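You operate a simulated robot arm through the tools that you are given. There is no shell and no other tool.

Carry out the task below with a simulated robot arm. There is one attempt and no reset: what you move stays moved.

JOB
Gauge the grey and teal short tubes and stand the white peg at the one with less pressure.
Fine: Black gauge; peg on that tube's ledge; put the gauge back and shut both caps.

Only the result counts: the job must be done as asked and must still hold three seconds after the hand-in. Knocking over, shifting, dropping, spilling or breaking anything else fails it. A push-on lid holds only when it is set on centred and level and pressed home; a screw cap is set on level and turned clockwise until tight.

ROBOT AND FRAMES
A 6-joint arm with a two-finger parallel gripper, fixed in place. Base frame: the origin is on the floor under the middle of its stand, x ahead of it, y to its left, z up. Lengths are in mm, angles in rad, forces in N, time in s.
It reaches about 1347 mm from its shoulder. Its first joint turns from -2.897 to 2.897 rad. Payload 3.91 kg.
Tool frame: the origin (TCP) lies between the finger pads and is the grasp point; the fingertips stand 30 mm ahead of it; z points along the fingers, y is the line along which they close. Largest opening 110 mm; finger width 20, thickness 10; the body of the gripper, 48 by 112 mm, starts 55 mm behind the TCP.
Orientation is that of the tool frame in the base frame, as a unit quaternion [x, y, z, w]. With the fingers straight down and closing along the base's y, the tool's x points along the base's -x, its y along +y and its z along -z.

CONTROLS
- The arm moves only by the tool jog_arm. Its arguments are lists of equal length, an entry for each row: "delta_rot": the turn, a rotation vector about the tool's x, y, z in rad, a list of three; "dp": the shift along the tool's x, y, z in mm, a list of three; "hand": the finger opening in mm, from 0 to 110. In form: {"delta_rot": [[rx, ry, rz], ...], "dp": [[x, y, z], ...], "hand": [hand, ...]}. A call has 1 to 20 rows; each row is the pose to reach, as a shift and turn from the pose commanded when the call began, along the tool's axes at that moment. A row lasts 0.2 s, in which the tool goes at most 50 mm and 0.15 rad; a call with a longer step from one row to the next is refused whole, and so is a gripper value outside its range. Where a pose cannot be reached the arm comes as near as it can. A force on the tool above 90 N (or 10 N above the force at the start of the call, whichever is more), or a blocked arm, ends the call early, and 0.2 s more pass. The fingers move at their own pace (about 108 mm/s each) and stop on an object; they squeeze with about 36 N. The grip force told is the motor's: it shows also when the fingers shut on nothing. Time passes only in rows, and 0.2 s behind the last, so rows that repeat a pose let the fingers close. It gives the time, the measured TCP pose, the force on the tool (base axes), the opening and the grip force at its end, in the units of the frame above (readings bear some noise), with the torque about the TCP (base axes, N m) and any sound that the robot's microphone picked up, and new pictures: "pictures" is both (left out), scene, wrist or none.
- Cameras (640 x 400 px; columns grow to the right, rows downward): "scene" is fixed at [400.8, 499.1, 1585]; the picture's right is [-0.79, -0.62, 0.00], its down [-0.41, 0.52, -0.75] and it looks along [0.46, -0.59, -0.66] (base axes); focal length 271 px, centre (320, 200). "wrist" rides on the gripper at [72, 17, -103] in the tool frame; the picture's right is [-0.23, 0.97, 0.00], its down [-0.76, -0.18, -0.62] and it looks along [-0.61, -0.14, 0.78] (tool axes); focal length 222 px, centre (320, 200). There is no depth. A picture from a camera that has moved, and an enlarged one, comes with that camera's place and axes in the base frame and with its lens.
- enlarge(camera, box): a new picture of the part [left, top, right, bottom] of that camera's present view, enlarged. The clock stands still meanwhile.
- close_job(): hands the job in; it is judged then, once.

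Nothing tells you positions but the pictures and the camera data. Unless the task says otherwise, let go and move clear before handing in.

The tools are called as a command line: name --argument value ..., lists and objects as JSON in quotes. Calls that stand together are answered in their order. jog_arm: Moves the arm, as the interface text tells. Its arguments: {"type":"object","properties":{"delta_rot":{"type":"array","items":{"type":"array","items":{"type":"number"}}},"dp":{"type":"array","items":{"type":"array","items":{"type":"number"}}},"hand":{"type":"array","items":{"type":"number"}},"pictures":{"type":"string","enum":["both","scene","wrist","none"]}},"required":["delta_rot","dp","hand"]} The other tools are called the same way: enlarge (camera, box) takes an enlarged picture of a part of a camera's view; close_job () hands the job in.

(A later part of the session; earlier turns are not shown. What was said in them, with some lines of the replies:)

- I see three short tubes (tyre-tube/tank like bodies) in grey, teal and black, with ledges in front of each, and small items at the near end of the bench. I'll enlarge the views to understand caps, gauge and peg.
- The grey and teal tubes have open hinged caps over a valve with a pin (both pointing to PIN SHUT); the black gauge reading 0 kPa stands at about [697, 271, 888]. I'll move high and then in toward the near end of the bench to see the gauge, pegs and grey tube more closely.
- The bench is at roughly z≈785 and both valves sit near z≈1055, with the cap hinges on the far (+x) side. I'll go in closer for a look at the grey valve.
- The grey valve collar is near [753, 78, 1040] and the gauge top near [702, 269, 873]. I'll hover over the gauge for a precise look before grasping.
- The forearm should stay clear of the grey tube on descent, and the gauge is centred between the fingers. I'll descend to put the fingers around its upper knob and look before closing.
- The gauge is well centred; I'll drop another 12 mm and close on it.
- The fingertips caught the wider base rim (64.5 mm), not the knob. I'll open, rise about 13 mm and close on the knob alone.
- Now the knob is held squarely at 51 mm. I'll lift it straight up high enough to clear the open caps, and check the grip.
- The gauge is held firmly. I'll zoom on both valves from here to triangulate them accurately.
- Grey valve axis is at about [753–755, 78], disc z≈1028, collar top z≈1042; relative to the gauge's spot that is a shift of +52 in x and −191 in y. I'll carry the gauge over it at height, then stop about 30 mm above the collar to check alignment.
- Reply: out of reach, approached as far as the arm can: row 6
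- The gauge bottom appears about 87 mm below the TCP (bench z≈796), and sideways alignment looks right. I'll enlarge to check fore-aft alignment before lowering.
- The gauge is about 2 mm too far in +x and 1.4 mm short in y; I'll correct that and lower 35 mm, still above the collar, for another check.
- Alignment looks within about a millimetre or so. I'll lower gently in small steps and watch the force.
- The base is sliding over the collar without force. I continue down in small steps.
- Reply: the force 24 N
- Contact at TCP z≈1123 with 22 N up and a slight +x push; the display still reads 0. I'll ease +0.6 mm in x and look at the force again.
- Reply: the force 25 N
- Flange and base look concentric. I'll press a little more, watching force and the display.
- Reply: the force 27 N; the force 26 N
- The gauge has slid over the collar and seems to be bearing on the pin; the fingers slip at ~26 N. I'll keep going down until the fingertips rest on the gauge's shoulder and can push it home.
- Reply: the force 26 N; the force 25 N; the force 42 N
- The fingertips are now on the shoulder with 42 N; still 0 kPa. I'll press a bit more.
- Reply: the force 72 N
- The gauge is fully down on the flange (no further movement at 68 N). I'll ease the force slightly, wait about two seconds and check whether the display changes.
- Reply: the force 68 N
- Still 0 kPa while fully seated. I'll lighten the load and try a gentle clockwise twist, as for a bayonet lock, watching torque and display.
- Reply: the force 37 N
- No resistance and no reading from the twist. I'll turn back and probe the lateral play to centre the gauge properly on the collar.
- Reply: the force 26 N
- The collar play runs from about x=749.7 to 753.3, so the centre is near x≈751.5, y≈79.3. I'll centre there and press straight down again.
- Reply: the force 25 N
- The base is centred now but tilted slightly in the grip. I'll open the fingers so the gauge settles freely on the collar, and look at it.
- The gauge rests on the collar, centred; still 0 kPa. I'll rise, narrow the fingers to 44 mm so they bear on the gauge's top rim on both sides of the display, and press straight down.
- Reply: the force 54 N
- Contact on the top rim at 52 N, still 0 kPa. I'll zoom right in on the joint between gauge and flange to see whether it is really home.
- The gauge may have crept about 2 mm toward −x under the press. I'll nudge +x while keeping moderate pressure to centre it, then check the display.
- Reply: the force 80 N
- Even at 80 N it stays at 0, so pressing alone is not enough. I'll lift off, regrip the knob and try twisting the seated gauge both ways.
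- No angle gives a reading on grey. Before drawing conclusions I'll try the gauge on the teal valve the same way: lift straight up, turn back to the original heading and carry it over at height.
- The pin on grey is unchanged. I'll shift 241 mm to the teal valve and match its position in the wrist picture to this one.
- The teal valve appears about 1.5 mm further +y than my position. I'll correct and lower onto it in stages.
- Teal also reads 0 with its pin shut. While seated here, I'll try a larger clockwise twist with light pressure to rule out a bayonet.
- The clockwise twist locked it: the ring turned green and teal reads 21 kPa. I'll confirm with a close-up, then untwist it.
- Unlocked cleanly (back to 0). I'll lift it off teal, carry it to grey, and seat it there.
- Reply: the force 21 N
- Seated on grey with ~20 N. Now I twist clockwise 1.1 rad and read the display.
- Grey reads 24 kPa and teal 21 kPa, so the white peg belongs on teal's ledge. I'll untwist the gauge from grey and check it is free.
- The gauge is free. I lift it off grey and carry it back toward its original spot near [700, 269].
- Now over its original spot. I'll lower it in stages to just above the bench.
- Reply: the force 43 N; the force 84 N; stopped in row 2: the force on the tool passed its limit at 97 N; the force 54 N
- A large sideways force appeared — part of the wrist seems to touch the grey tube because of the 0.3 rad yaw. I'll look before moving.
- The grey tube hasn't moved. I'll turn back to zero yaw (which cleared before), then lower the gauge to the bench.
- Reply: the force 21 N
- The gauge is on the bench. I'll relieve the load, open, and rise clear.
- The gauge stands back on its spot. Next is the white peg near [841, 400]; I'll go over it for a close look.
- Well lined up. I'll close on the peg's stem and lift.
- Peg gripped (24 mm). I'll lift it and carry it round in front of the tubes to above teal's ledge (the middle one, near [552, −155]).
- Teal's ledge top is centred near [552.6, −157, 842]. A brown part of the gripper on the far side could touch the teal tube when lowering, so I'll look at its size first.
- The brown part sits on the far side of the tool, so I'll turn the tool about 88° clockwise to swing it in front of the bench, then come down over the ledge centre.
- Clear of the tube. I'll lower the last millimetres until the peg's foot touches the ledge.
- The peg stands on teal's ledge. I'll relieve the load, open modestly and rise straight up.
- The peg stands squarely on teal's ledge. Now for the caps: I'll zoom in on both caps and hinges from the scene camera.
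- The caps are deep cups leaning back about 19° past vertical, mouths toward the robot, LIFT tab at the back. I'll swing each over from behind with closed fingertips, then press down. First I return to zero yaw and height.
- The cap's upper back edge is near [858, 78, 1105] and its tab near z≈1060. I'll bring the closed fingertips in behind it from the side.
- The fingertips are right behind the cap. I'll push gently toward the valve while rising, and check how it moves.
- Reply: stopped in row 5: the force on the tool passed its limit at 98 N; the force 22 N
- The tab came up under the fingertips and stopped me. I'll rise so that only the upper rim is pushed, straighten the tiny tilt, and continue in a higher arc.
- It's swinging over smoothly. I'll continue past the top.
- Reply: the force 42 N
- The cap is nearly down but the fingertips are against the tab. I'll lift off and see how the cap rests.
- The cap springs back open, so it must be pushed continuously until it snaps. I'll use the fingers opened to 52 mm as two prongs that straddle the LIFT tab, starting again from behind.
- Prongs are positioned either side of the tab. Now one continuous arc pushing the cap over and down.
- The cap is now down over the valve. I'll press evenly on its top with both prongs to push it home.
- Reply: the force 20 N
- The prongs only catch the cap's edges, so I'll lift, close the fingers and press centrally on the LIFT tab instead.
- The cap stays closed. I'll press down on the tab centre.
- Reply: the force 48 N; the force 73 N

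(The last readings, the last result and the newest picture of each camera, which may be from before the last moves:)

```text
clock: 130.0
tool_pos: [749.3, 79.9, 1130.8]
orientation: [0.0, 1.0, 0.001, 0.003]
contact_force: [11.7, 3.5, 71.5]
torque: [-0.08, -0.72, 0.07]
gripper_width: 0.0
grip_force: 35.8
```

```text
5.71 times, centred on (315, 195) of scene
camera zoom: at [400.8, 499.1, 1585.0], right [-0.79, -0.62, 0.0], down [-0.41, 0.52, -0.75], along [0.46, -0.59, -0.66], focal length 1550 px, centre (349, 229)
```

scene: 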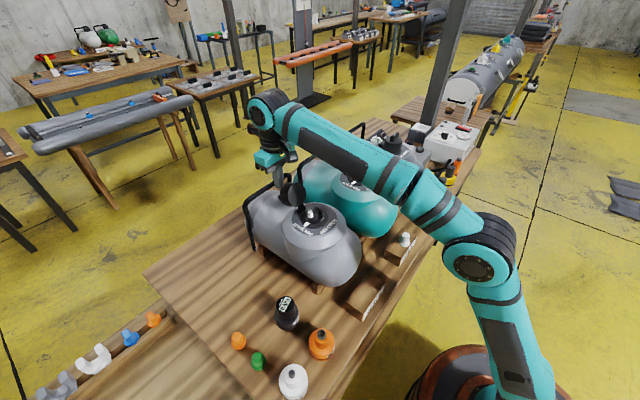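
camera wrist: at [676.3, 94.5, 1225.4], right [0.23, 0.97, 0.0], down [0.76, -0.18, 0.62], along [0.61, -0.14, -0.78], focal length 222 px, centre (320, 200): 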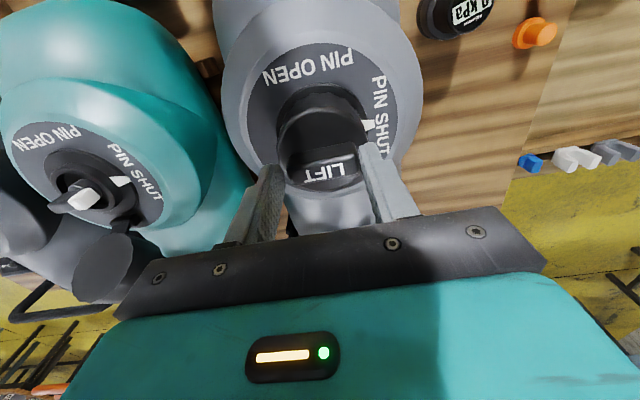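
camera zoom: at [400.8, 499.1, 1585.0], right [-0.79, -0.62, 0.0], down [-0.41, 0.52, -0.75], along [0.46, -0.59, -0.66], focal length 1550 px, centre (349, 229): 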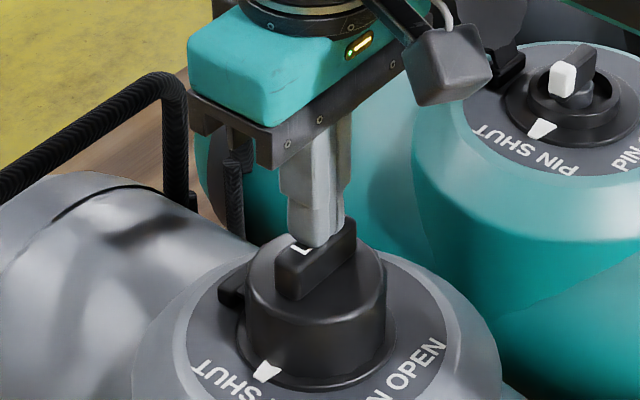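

Pressed with ~70 N without further movement, so it is home. I'll lift away and inspect the grey cap.

jog_arm --delta_rot '[[0, 0, 0], [0, 0, 0], [0, 0, 0], [0, 0, 0]]' --dp '[[0, 0, -10], [0, 0, -25], [40, 0, -40], [80, 0, -50]]' --hand '[0, 0, 0, 0]' --pictures "both"

enlarge --camera "scene" --box '[285, 180, 345, 230]'

enlarge --camera "wrist" --box '[240, 100, 400, 240]'

```text
clock: 131.0
tool_pos: [672.7, 77.7, 1177.0]
orientation: [0.0, 1.0, 0.0, -0.001]
contact_force: [1.3, 0.2, -0.9]
torque: [0.01, 0.1, 0.03]
gripper_width: 0.0
grip_force: 36.3
camera wrist: at [600.9, 94.7, 1280.4], right [0.23, 0.97, 0.0], down [0.76, -0.18, 0.62], along [0.61, -0.14, -0.78], focal length 222 px, centre (320, 200)
```

scene: 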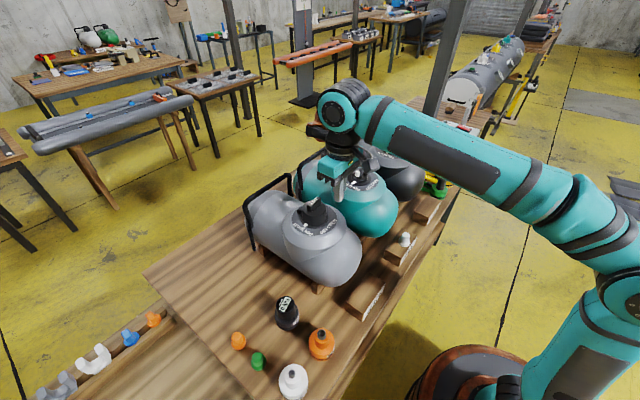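
wrist: 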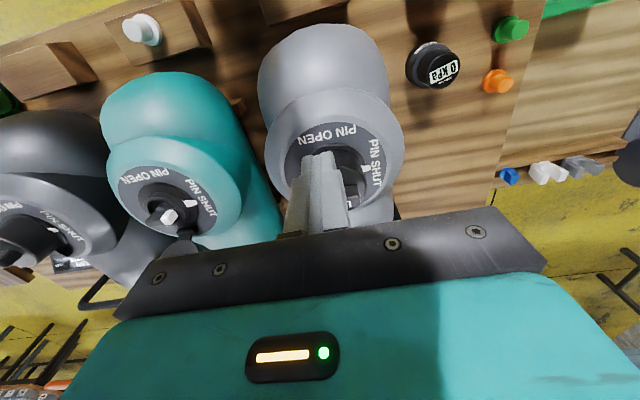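

```text
8.00 times, centred on (315, 205) of scene
camera zoom: at [400.8, 499.1, 1585.0], right [-0.79, -0.62, 0.0], down [-0.41, 0.52, -0.75], along [0.46, -0.59, -0.66], focal length 2170 px, centre (360, 160)
```

zoom: 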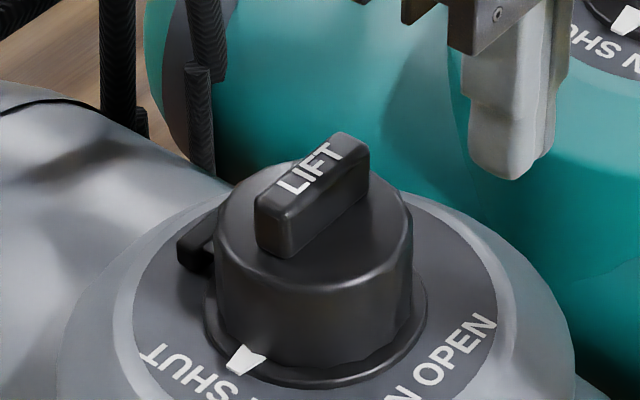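

```text
2.86 times, centred on (320, 170) of wrist
camera zoom: at [600.9, 94.7, 1280.4], right [0.23, 0.97, 0.0], down [0.76, -0.18, 0.62], along [0.61, -0.14, -0.78], focal length 635 px, centre (320, 286)
```

zoom: 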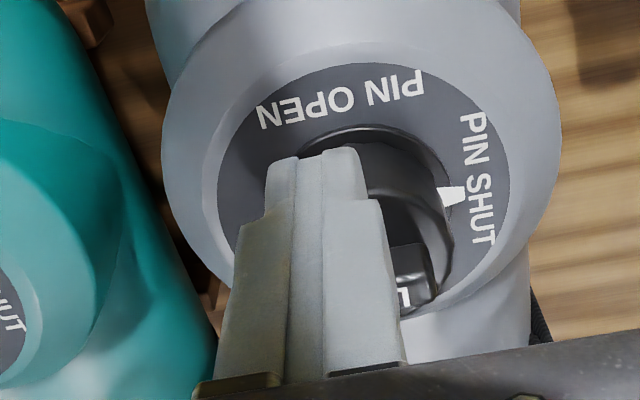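

The grey cap is shut just like the already-closed black one. Now the same for teal: around behind its cap with the prongs open to 52 mm.

jog_arm --delta_rot '[[0, 0, 0], [0, 0, 0], [0, 0, 0], [0, 0, 0], [0, 0, 0], [0, 0, 0], [0, 0, 0], [0, 0, 0], [0, 0, 0], [0, 0, 0], [0, 0, 0], [0, 0, 0]]' --dp '[[0, -40, 5], [-10, -80, 10], [-40, -112, 15], [-80, -118, 25], [-120, -118, 35], [-160, -118, 48], [-200, -118, 58], [-213, -118, 65], [-213, -160, 65], [-213, -200, 65], [-213, -239.2, 65], [-213, -239.2, 65]]' --hand '[52, 52, 52, 52, 52, 52, 52, 52, 52, 52, 52, 52]' --pictures "both"

enlarge --camera "wrist" --box '[200, 40, 440, 240]'

enlarge --camera "scene" --box '[300, 100, 400, 190]'

```text
clock: 133.6
tool_pos: [884.9, -162.2, 1111.5]
orientation: [0.0, 1.0, 0.001, 0.0]
contact_force: [-0.3, 0.1, 0.0]
torque: [0.01, 0.01, 0.02]
gripper_width: 51.9
grip_force: 0.0
camera wrist: at [813.2, -145.2, 1215.8], right [0.23, 0.97, 0.0], down [0.76, -0.18, 0.62], along [0.61, -0.14, -0.78], focal length 222 px, centre (320, 200)
```

scene: 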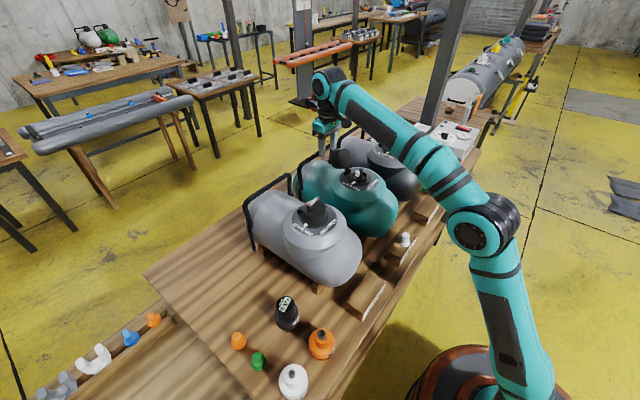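
wrist: 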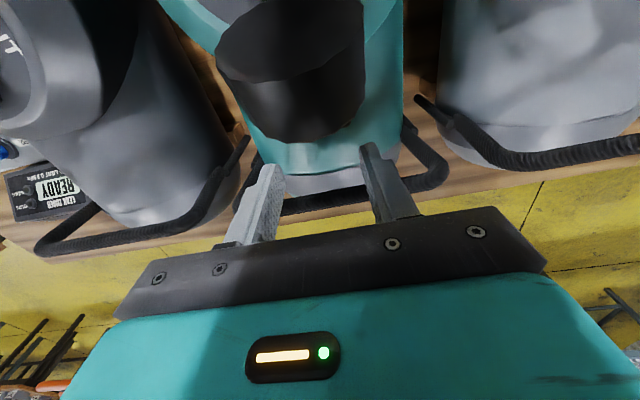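

```text
2.00 times, centred on (320, 140) of wrist
camera zoom: at [813.2, -145.2, 1215.8], right [0.23, 0.97, 0.0], down [0.76, -0.18, 0.62], along [0.61, -0.14, -0.78], focal length 444 px, centre (320, 320)
```

zoom: 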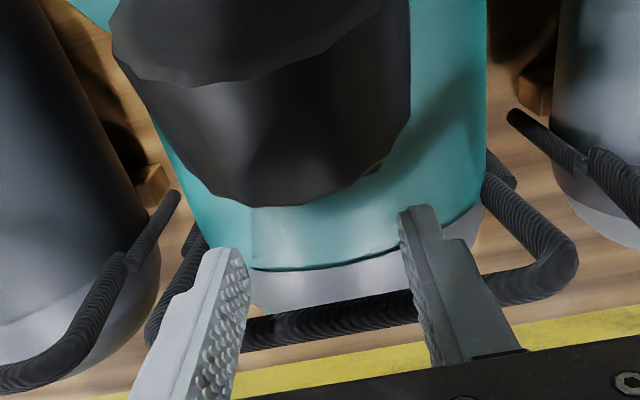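

```text
4.44 times, centred on (350, 145) of scene
camera zoom: at [400.8, 499.1, 1585.0], right [-0.79, -0.62, 0.0], down [-0.41, 0.52, -0.75], along [0.46, -0.59, -0.66], focal length 1206 px, centre (187, 444)
```

zoom: 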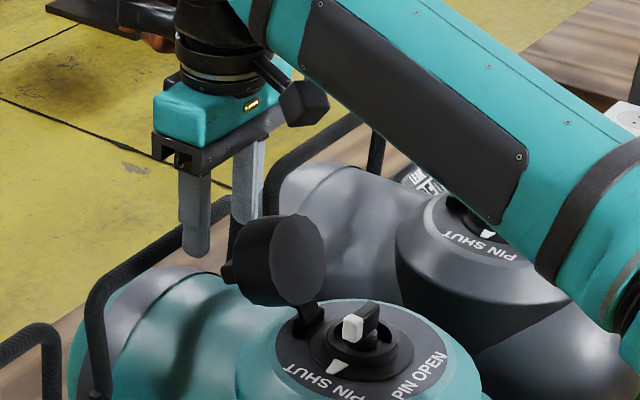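

Same geometry. I'll run the same arc for teal's cap.

jog_arm --delta_rot '[[0, 0, 0], [0, 0, 0], [0, 0, 0], [0, 0, 0], [0, 0, 0], [0, 0, 0], [0, 0, 0], [0, 0, 0], [0, 0, 0], [0, 0, 0], [0, 0, 0], [0, 0, 0], [0, 0, 0], [0, 0, 0], [0, 0, 0], [0, 0, 0], [0, 0, 0]]' --dp '[[15.5, 0.2, -1.9], [25.5, 0.2, -11.9], [35.5, 0.2, -21.9], [45.5, 0.2, -26.9], [55.5, 0.2, -30.9], [65.5, 0.2, -33.9], [75.5, 0.2, -34.9], [85.5, 0.2, -34.9], [95.5, 0.2, -34.9], [103.5, 0.2, -32.9], [111.5, 0.2, -29.9], [119.5, 0.2, -25.9], [126.5, 0.2, -21.9], [132.5, 0.2, -16.9], [136.5, 0.2, -12.9], [137.5, 0.2, -9.9], [137.5, 0.2, -9.9]]' --hand '[52, 52, 52, 52, 52, 52, 52, 52, 52, 52, 52, 52, 52, 52, 52, 52, 52]' --pictures "wrist"

enlarge --camera "wrist" --box '[200, 40, 440, 240]'

enlarge --camera "scene" --box '[320, 110, 400, 195]'

```text
clock: 137.2
tool_pos: [747.5, -159.8, 1122.3]
orientation: [0.0, 1.0, -0.001, 0.0]
contact_force: [0.3, 0.2, 0.1]
torque: [0.02, 0.01, 0.01]
gripper_width: 51.8
grip_force: 0.1
camera wrist: at [675.6, -144.1, 1226.1], right [0.23, 0.97, 0.0], down [0.76, -0.18, 0.62], along [0.61, -0.14, -0.78], focal length 222 px, centre (320, 200)
```

wrist: 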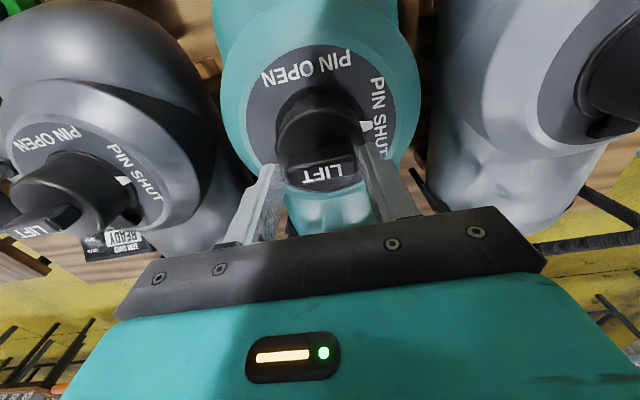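

```text
2.00 times, centred on (320, 140) of wrist
camera zoom: at [675.6, -144.1, 1226.1], right [0.23, 0.97, 0.0], down [0.76, -0.18, 0.62], along [0.61, -0.14, -0.78], focal length 444 px, centre (320, 320)
```

zoom: 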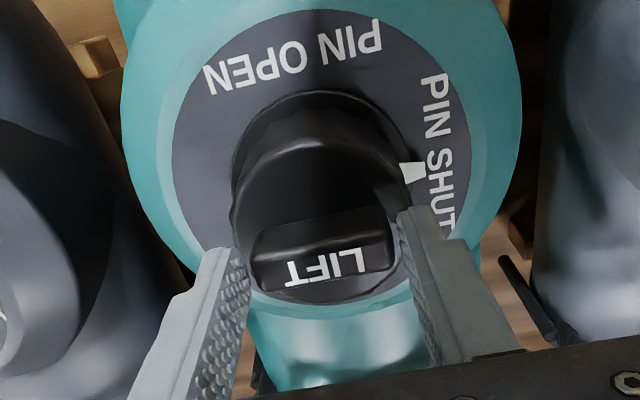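

```text
4.71 times, centred on (360, 152) of scene
camera zoom: at [400.8, 499.1, 1585.0], right [-0.79, -0.62, 0.0], down [-0.41, 0.52, -0.75], along [0.46, -0.59, -0.66], focal length 1276 px, centre (132, 424)
```

zoom: 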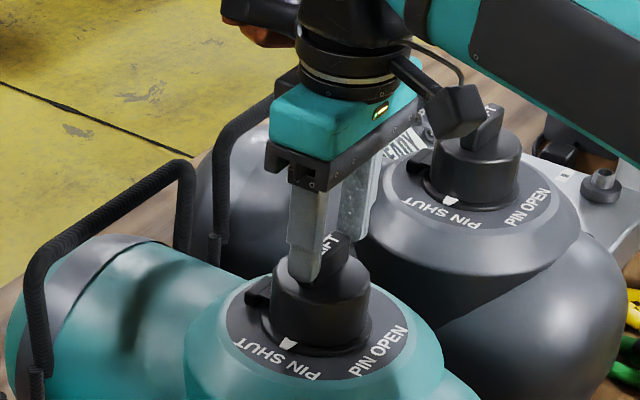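

Teal's cap is over and down. I'll lift, close the fingers and press its tab.

jog_arm --delta_rot '[[0, 0, 0], [0, 0, 0], [0, 0, 0], [0, 0, 0], [0, 0, 0], [0, 0, 0]]' --dp '[[0, 0, -14], [0, 0, -30], [-3, 0, -30], [-3, 0, -30], [-3, 0, -30], [-3, 0, -30]]' --hand '[52, 52, 20, 0, 0, 0]' --pictures "none"

enlarge --camera "wrist" --box '[200, 40, 440, 240]'

enlarge --camera "scene" --box '[325, 120, 395, 190]'

```text
clock: 138.6
tool_pos: [751.0, -160.0, 1152.9]
orientation: [0.0, 1.0, 0.001, 0.0]
contact_force: [0.4, -0.9, 0.7]
torque: [-0.02, 0.02, 0.0]
gripper_width: 0.0
grip_force: 35.7
```

```text
2.00 times, centred on (320, 140) of wrist
camera zoom: at [679.3, -144.3, 1255.8], right [0.23, 0.97, 0.0], down [0.76, -0.18, 0.62], along [0.61, -0.14, -0.78], focal length 444 px, centre (320, 320)
```

zoom: 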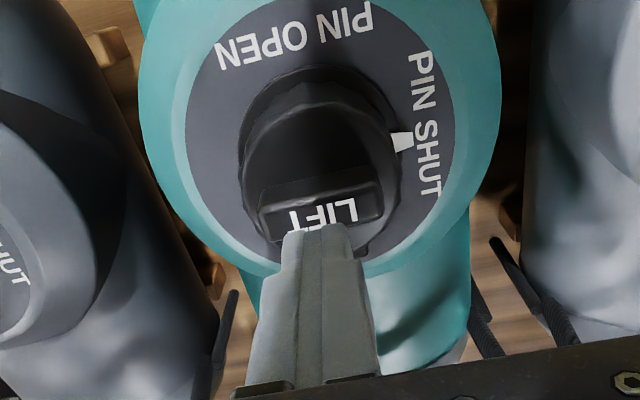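

```text
5.71 times, centred on (360, 155) of scene
camera zoom: at [400.8, 499.1, 1585.0], right [-0.79, -0.62, 0.0], down [-0.41, 0.52, -0.75], along [0.46, -0.59, -0.66], focal length 1550 px, centre (91, 457)
```

zoom: 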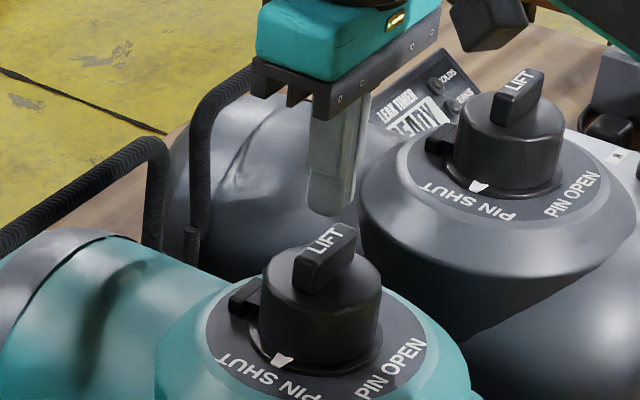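

jog_arm --delta_rot '[[0, 0, 0], [0, 0, 0], [0, 0, 0], [0, 0, 0]]' --dp '[[0, -0.6, 8], [0, -0.6, 15], [0, -0.6, 19], [0, -0.6, 19]]' --hand '[0, 0, 0, 0]' --pictures "none"

jog_arm --delta_rot '[[0, 0, 0], [0, 0, 0], [0, 0, 0]]' --dp '[[0, 0, 1.5], [-0.5, 0, 3], [-0.5, 0, 3]]' --hand '[0, 0, 0]' --pictures "none"

```text
clock: 139.6
tool_pos: [751.1, -161.1, 1133.4]
orientation: [0.001, 1.0, 0.001, 0.0]
contact_force: [-0.1, 0.0, 0.1]
torque: [0.01, -0.01, 0.01]
gripper_width: 0.0
grip_force: 36.1
```

```text
clock: 140.4
tool_pos: [749.3, -160.5, 1133.2]
orientation: [0.0, 1.0, 0.0, 0.001]
contact_force: [2.8, -2.5, 16.9]
torque: [-0.1, -0.14, 0.05]
gripper_width: 0.1
grip_force: 36.0
```

jog_arm --delta_rot '[[0, 0, 0], [0, 0, 0], [0, 0, 0]]' --dp '[[-0.4, 0, 1], [-0.8, 0, 2], [-0.8, 0, 2]]' --hand '[0, 0, 0]' --pictures "none"

enlarge --camera "scene" --box '[325, 120, 395, 190]'

```text
clock: 141.2
tool_pos: [748.9, -161.5, 1131.2]
orientation: [0.0, 1.0, 0.0, 0.003]
contact_force: [7.1, -6.4, 53.9]
torque: [-0.17, -0.44, -0.16]
gripper_width: 0.1
grip_force: 36.1
```

```text
5.71 times, centred on (360, 155) of scene
camera zoom: at [400.8, 499.1, 1585.0], right [-0.79, -0.62, 0.0], down [-0.41, 0.52, -0.75], along [0.46, -0.59, -0.66], focal length 1550 px, centre (91, 457)
```

zoom: 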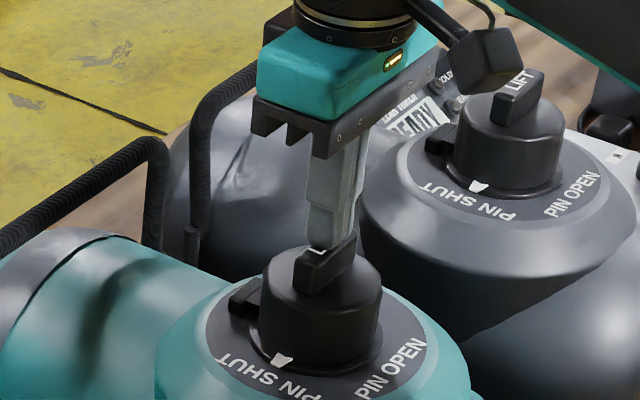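

jog_arm --delta_rot '[[0, 0, 0], [0, 0, 0], [0, 0, 0]]' --dp '[[-0.3, 0.2, 0.4], [-0.3, 0.2, 0.7], [-0.3, 0.2, 0.7]]' --hand '[0, 0, 0]' --pictures "none"

jog_arm --delta_rot '[[0, 0, 0], [0, 0, 0], [0, 0, 0], [0, 0, 0], [0, 0, 0], [0, 0, 0], [0, 0, 0], [0, 0, 0]]' --dp '[[0, 0, -10], [0, 0, -25], [40, 0, -40], [85, 0, -50], [130, 0, -60], [175, 0, -70], [220, 0, -80], [250, 0, -90]]' --hand '[0, 0, 0, 0, 0, 0, 0, 0]' --pictures "both"

enlarge --camera "scene" --box '[325, 140, 395, 200]'

enlarge --camera "scene" --box '[280, 180, 350, 240]'

enlarge --camera "scene" --box '[220, 200, 460, 400]'

enlarge --camera "wrist" --box '[120, 60, 520, 280]'

```text
clock: 142.0
tool_pos: [750.1, -161.8, 1131.9]
orientation: [0.0, 1.0, 0.0, 0.003]
contact_force: [6.1, -10.3, 74.4]
torque: [-0.29, -0.48, 0.22]
gripper_width: 0.2
grip_force: 36.0
```

```text
clock: 143.8
tool_pos: [502.3, -162.0, 1216.9]
orientation: [0.0, 1.0, 0.001, 0.001]
contact_force: [0.2, 0.0, -0.6]
torque: [0.07, 0.07, -0.01]
gripper_width: 0.2
grip_force: 36.3
camera wrist: at [430.2, -145.9, 1320.8], right [0.23, 0.97, 0.0], down [0.76, -0.18, 0.62], along [0.61, -0.14, -0.78], focal length 222 px, centre (320, 200)
```

scene: 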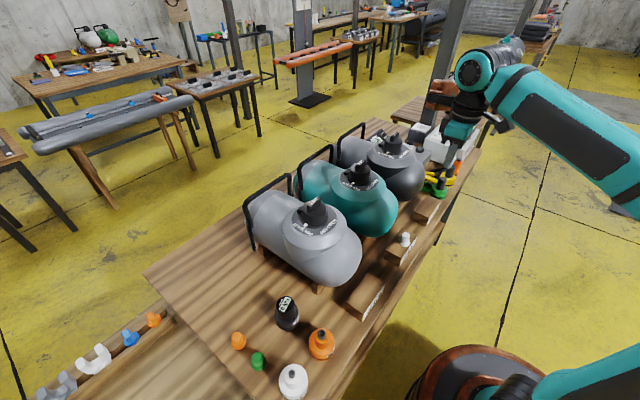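
wrist: 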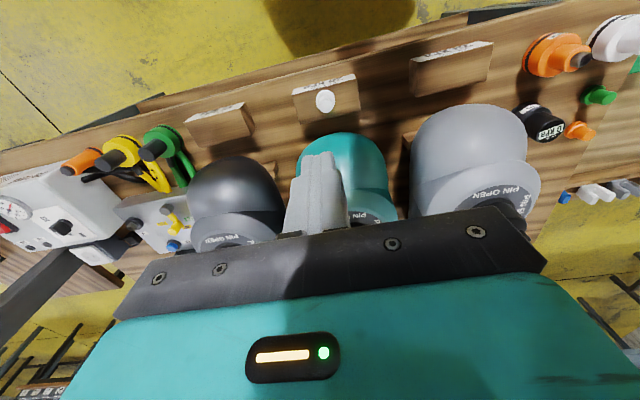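

```text
6.67 times, centred on (360, 170) of scene
camera zoom: at [400.8, 499.1, 1585.0], right [-0.79, -0.62, 0.0], down [-0.41, 0.52, -0.75], along [0.46, -0.59, -0.66], focal length 1808 px, centre (53, 400)
```

zoom: 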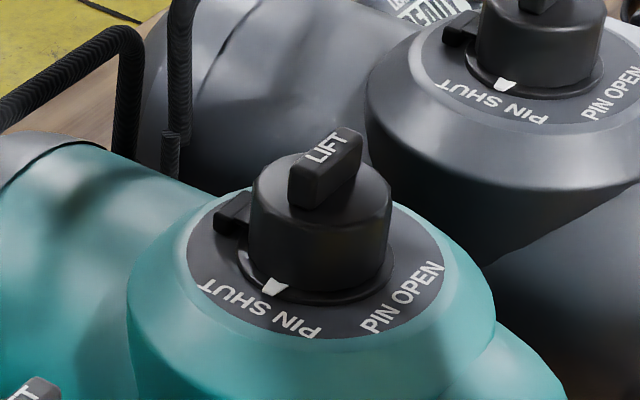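

```text
6.67 times, centred on (315, 210) of scene
camera zoom: at [400.8, 499.1, 1585.0], right [-0.79, -0.62, 0.0], down [-0.41, 0.52, -0.75], along [0.46, -0.59, -0.66], focal length 1808 px, centre (353, 133)
```

zoom: 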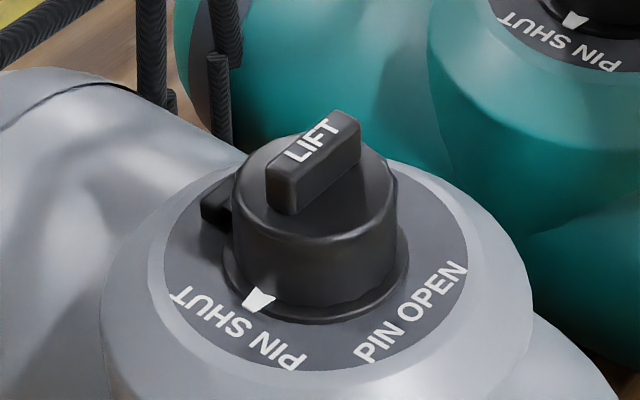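

```text
2.00 times, centred on (340, 300) of scene
camera zoom: at [400.8, 499.1, 1585.0], right [-0.79, -0.62, 0.0], down [-0.41, 0.52, -0.75], along [0.46, -0.59, -0.66], focal length 542 px, centre (280, 0)
```

zoom: 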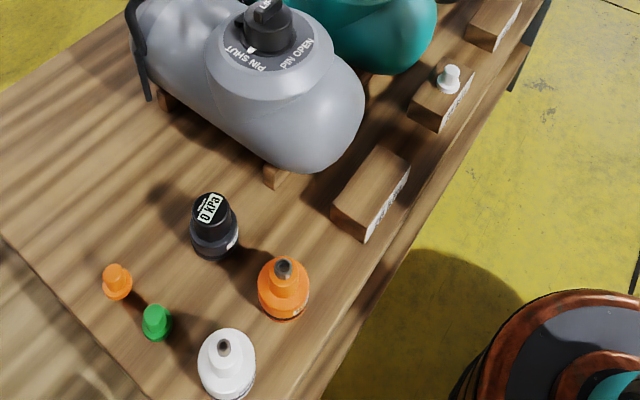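

```text
1.60 times, centred on (320, 170) of wrist
camera zoom: at [430.2, -145.9, 1320.8], right [0.23, 0.97, 0.0], down [0.76, -0.18, 0.62], along [0.61, -0.14, -0.78], focal length 355 px, centre (320, 248)
```

zoom: 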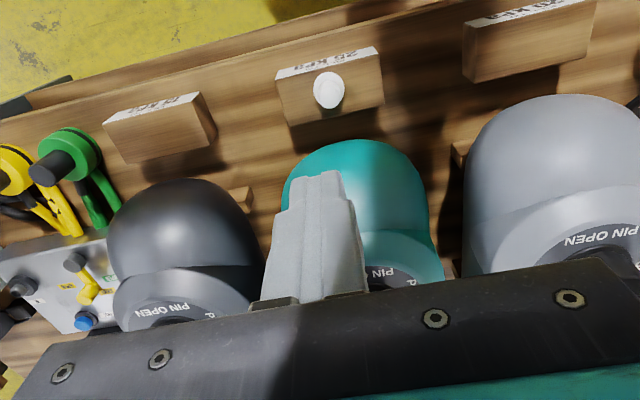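

Both caps are shut and look like the already-closed one. The black gauge is back on its spot, and the white peg stands on teal's ledge (teal 21 kPa, grey 24 kPa). The arm is clear and nothing else has moved, so I'm handing in.

close_job

```text
The job is handed in.
```

The job is handed in. Teal has less pressure: it read 21 kPa and grey read 24 kPa, so I stood the white peg on teal's ledge.

- **Gauge:** The black gauge is back within a few millimetres of its original spot. It is turned about 18° from how it first stood.
- **Caps:** Both caps are shut. I pressed each one down with about 70 N, and both look the same as the cap that was already closed on the black tube.
- **Contact with the grey tube:** While I was putting the gauge back, part of the gripper pushed against the grey tube, and the arm stopped at 97 N. Camera close-ups before and after show no sign that the tube moved.
- **Ledge labels:** Teal's ledge is marked 25 kPa and grey's appears to say 20 kPa, the opposite order to the readings. I went by the gauge.
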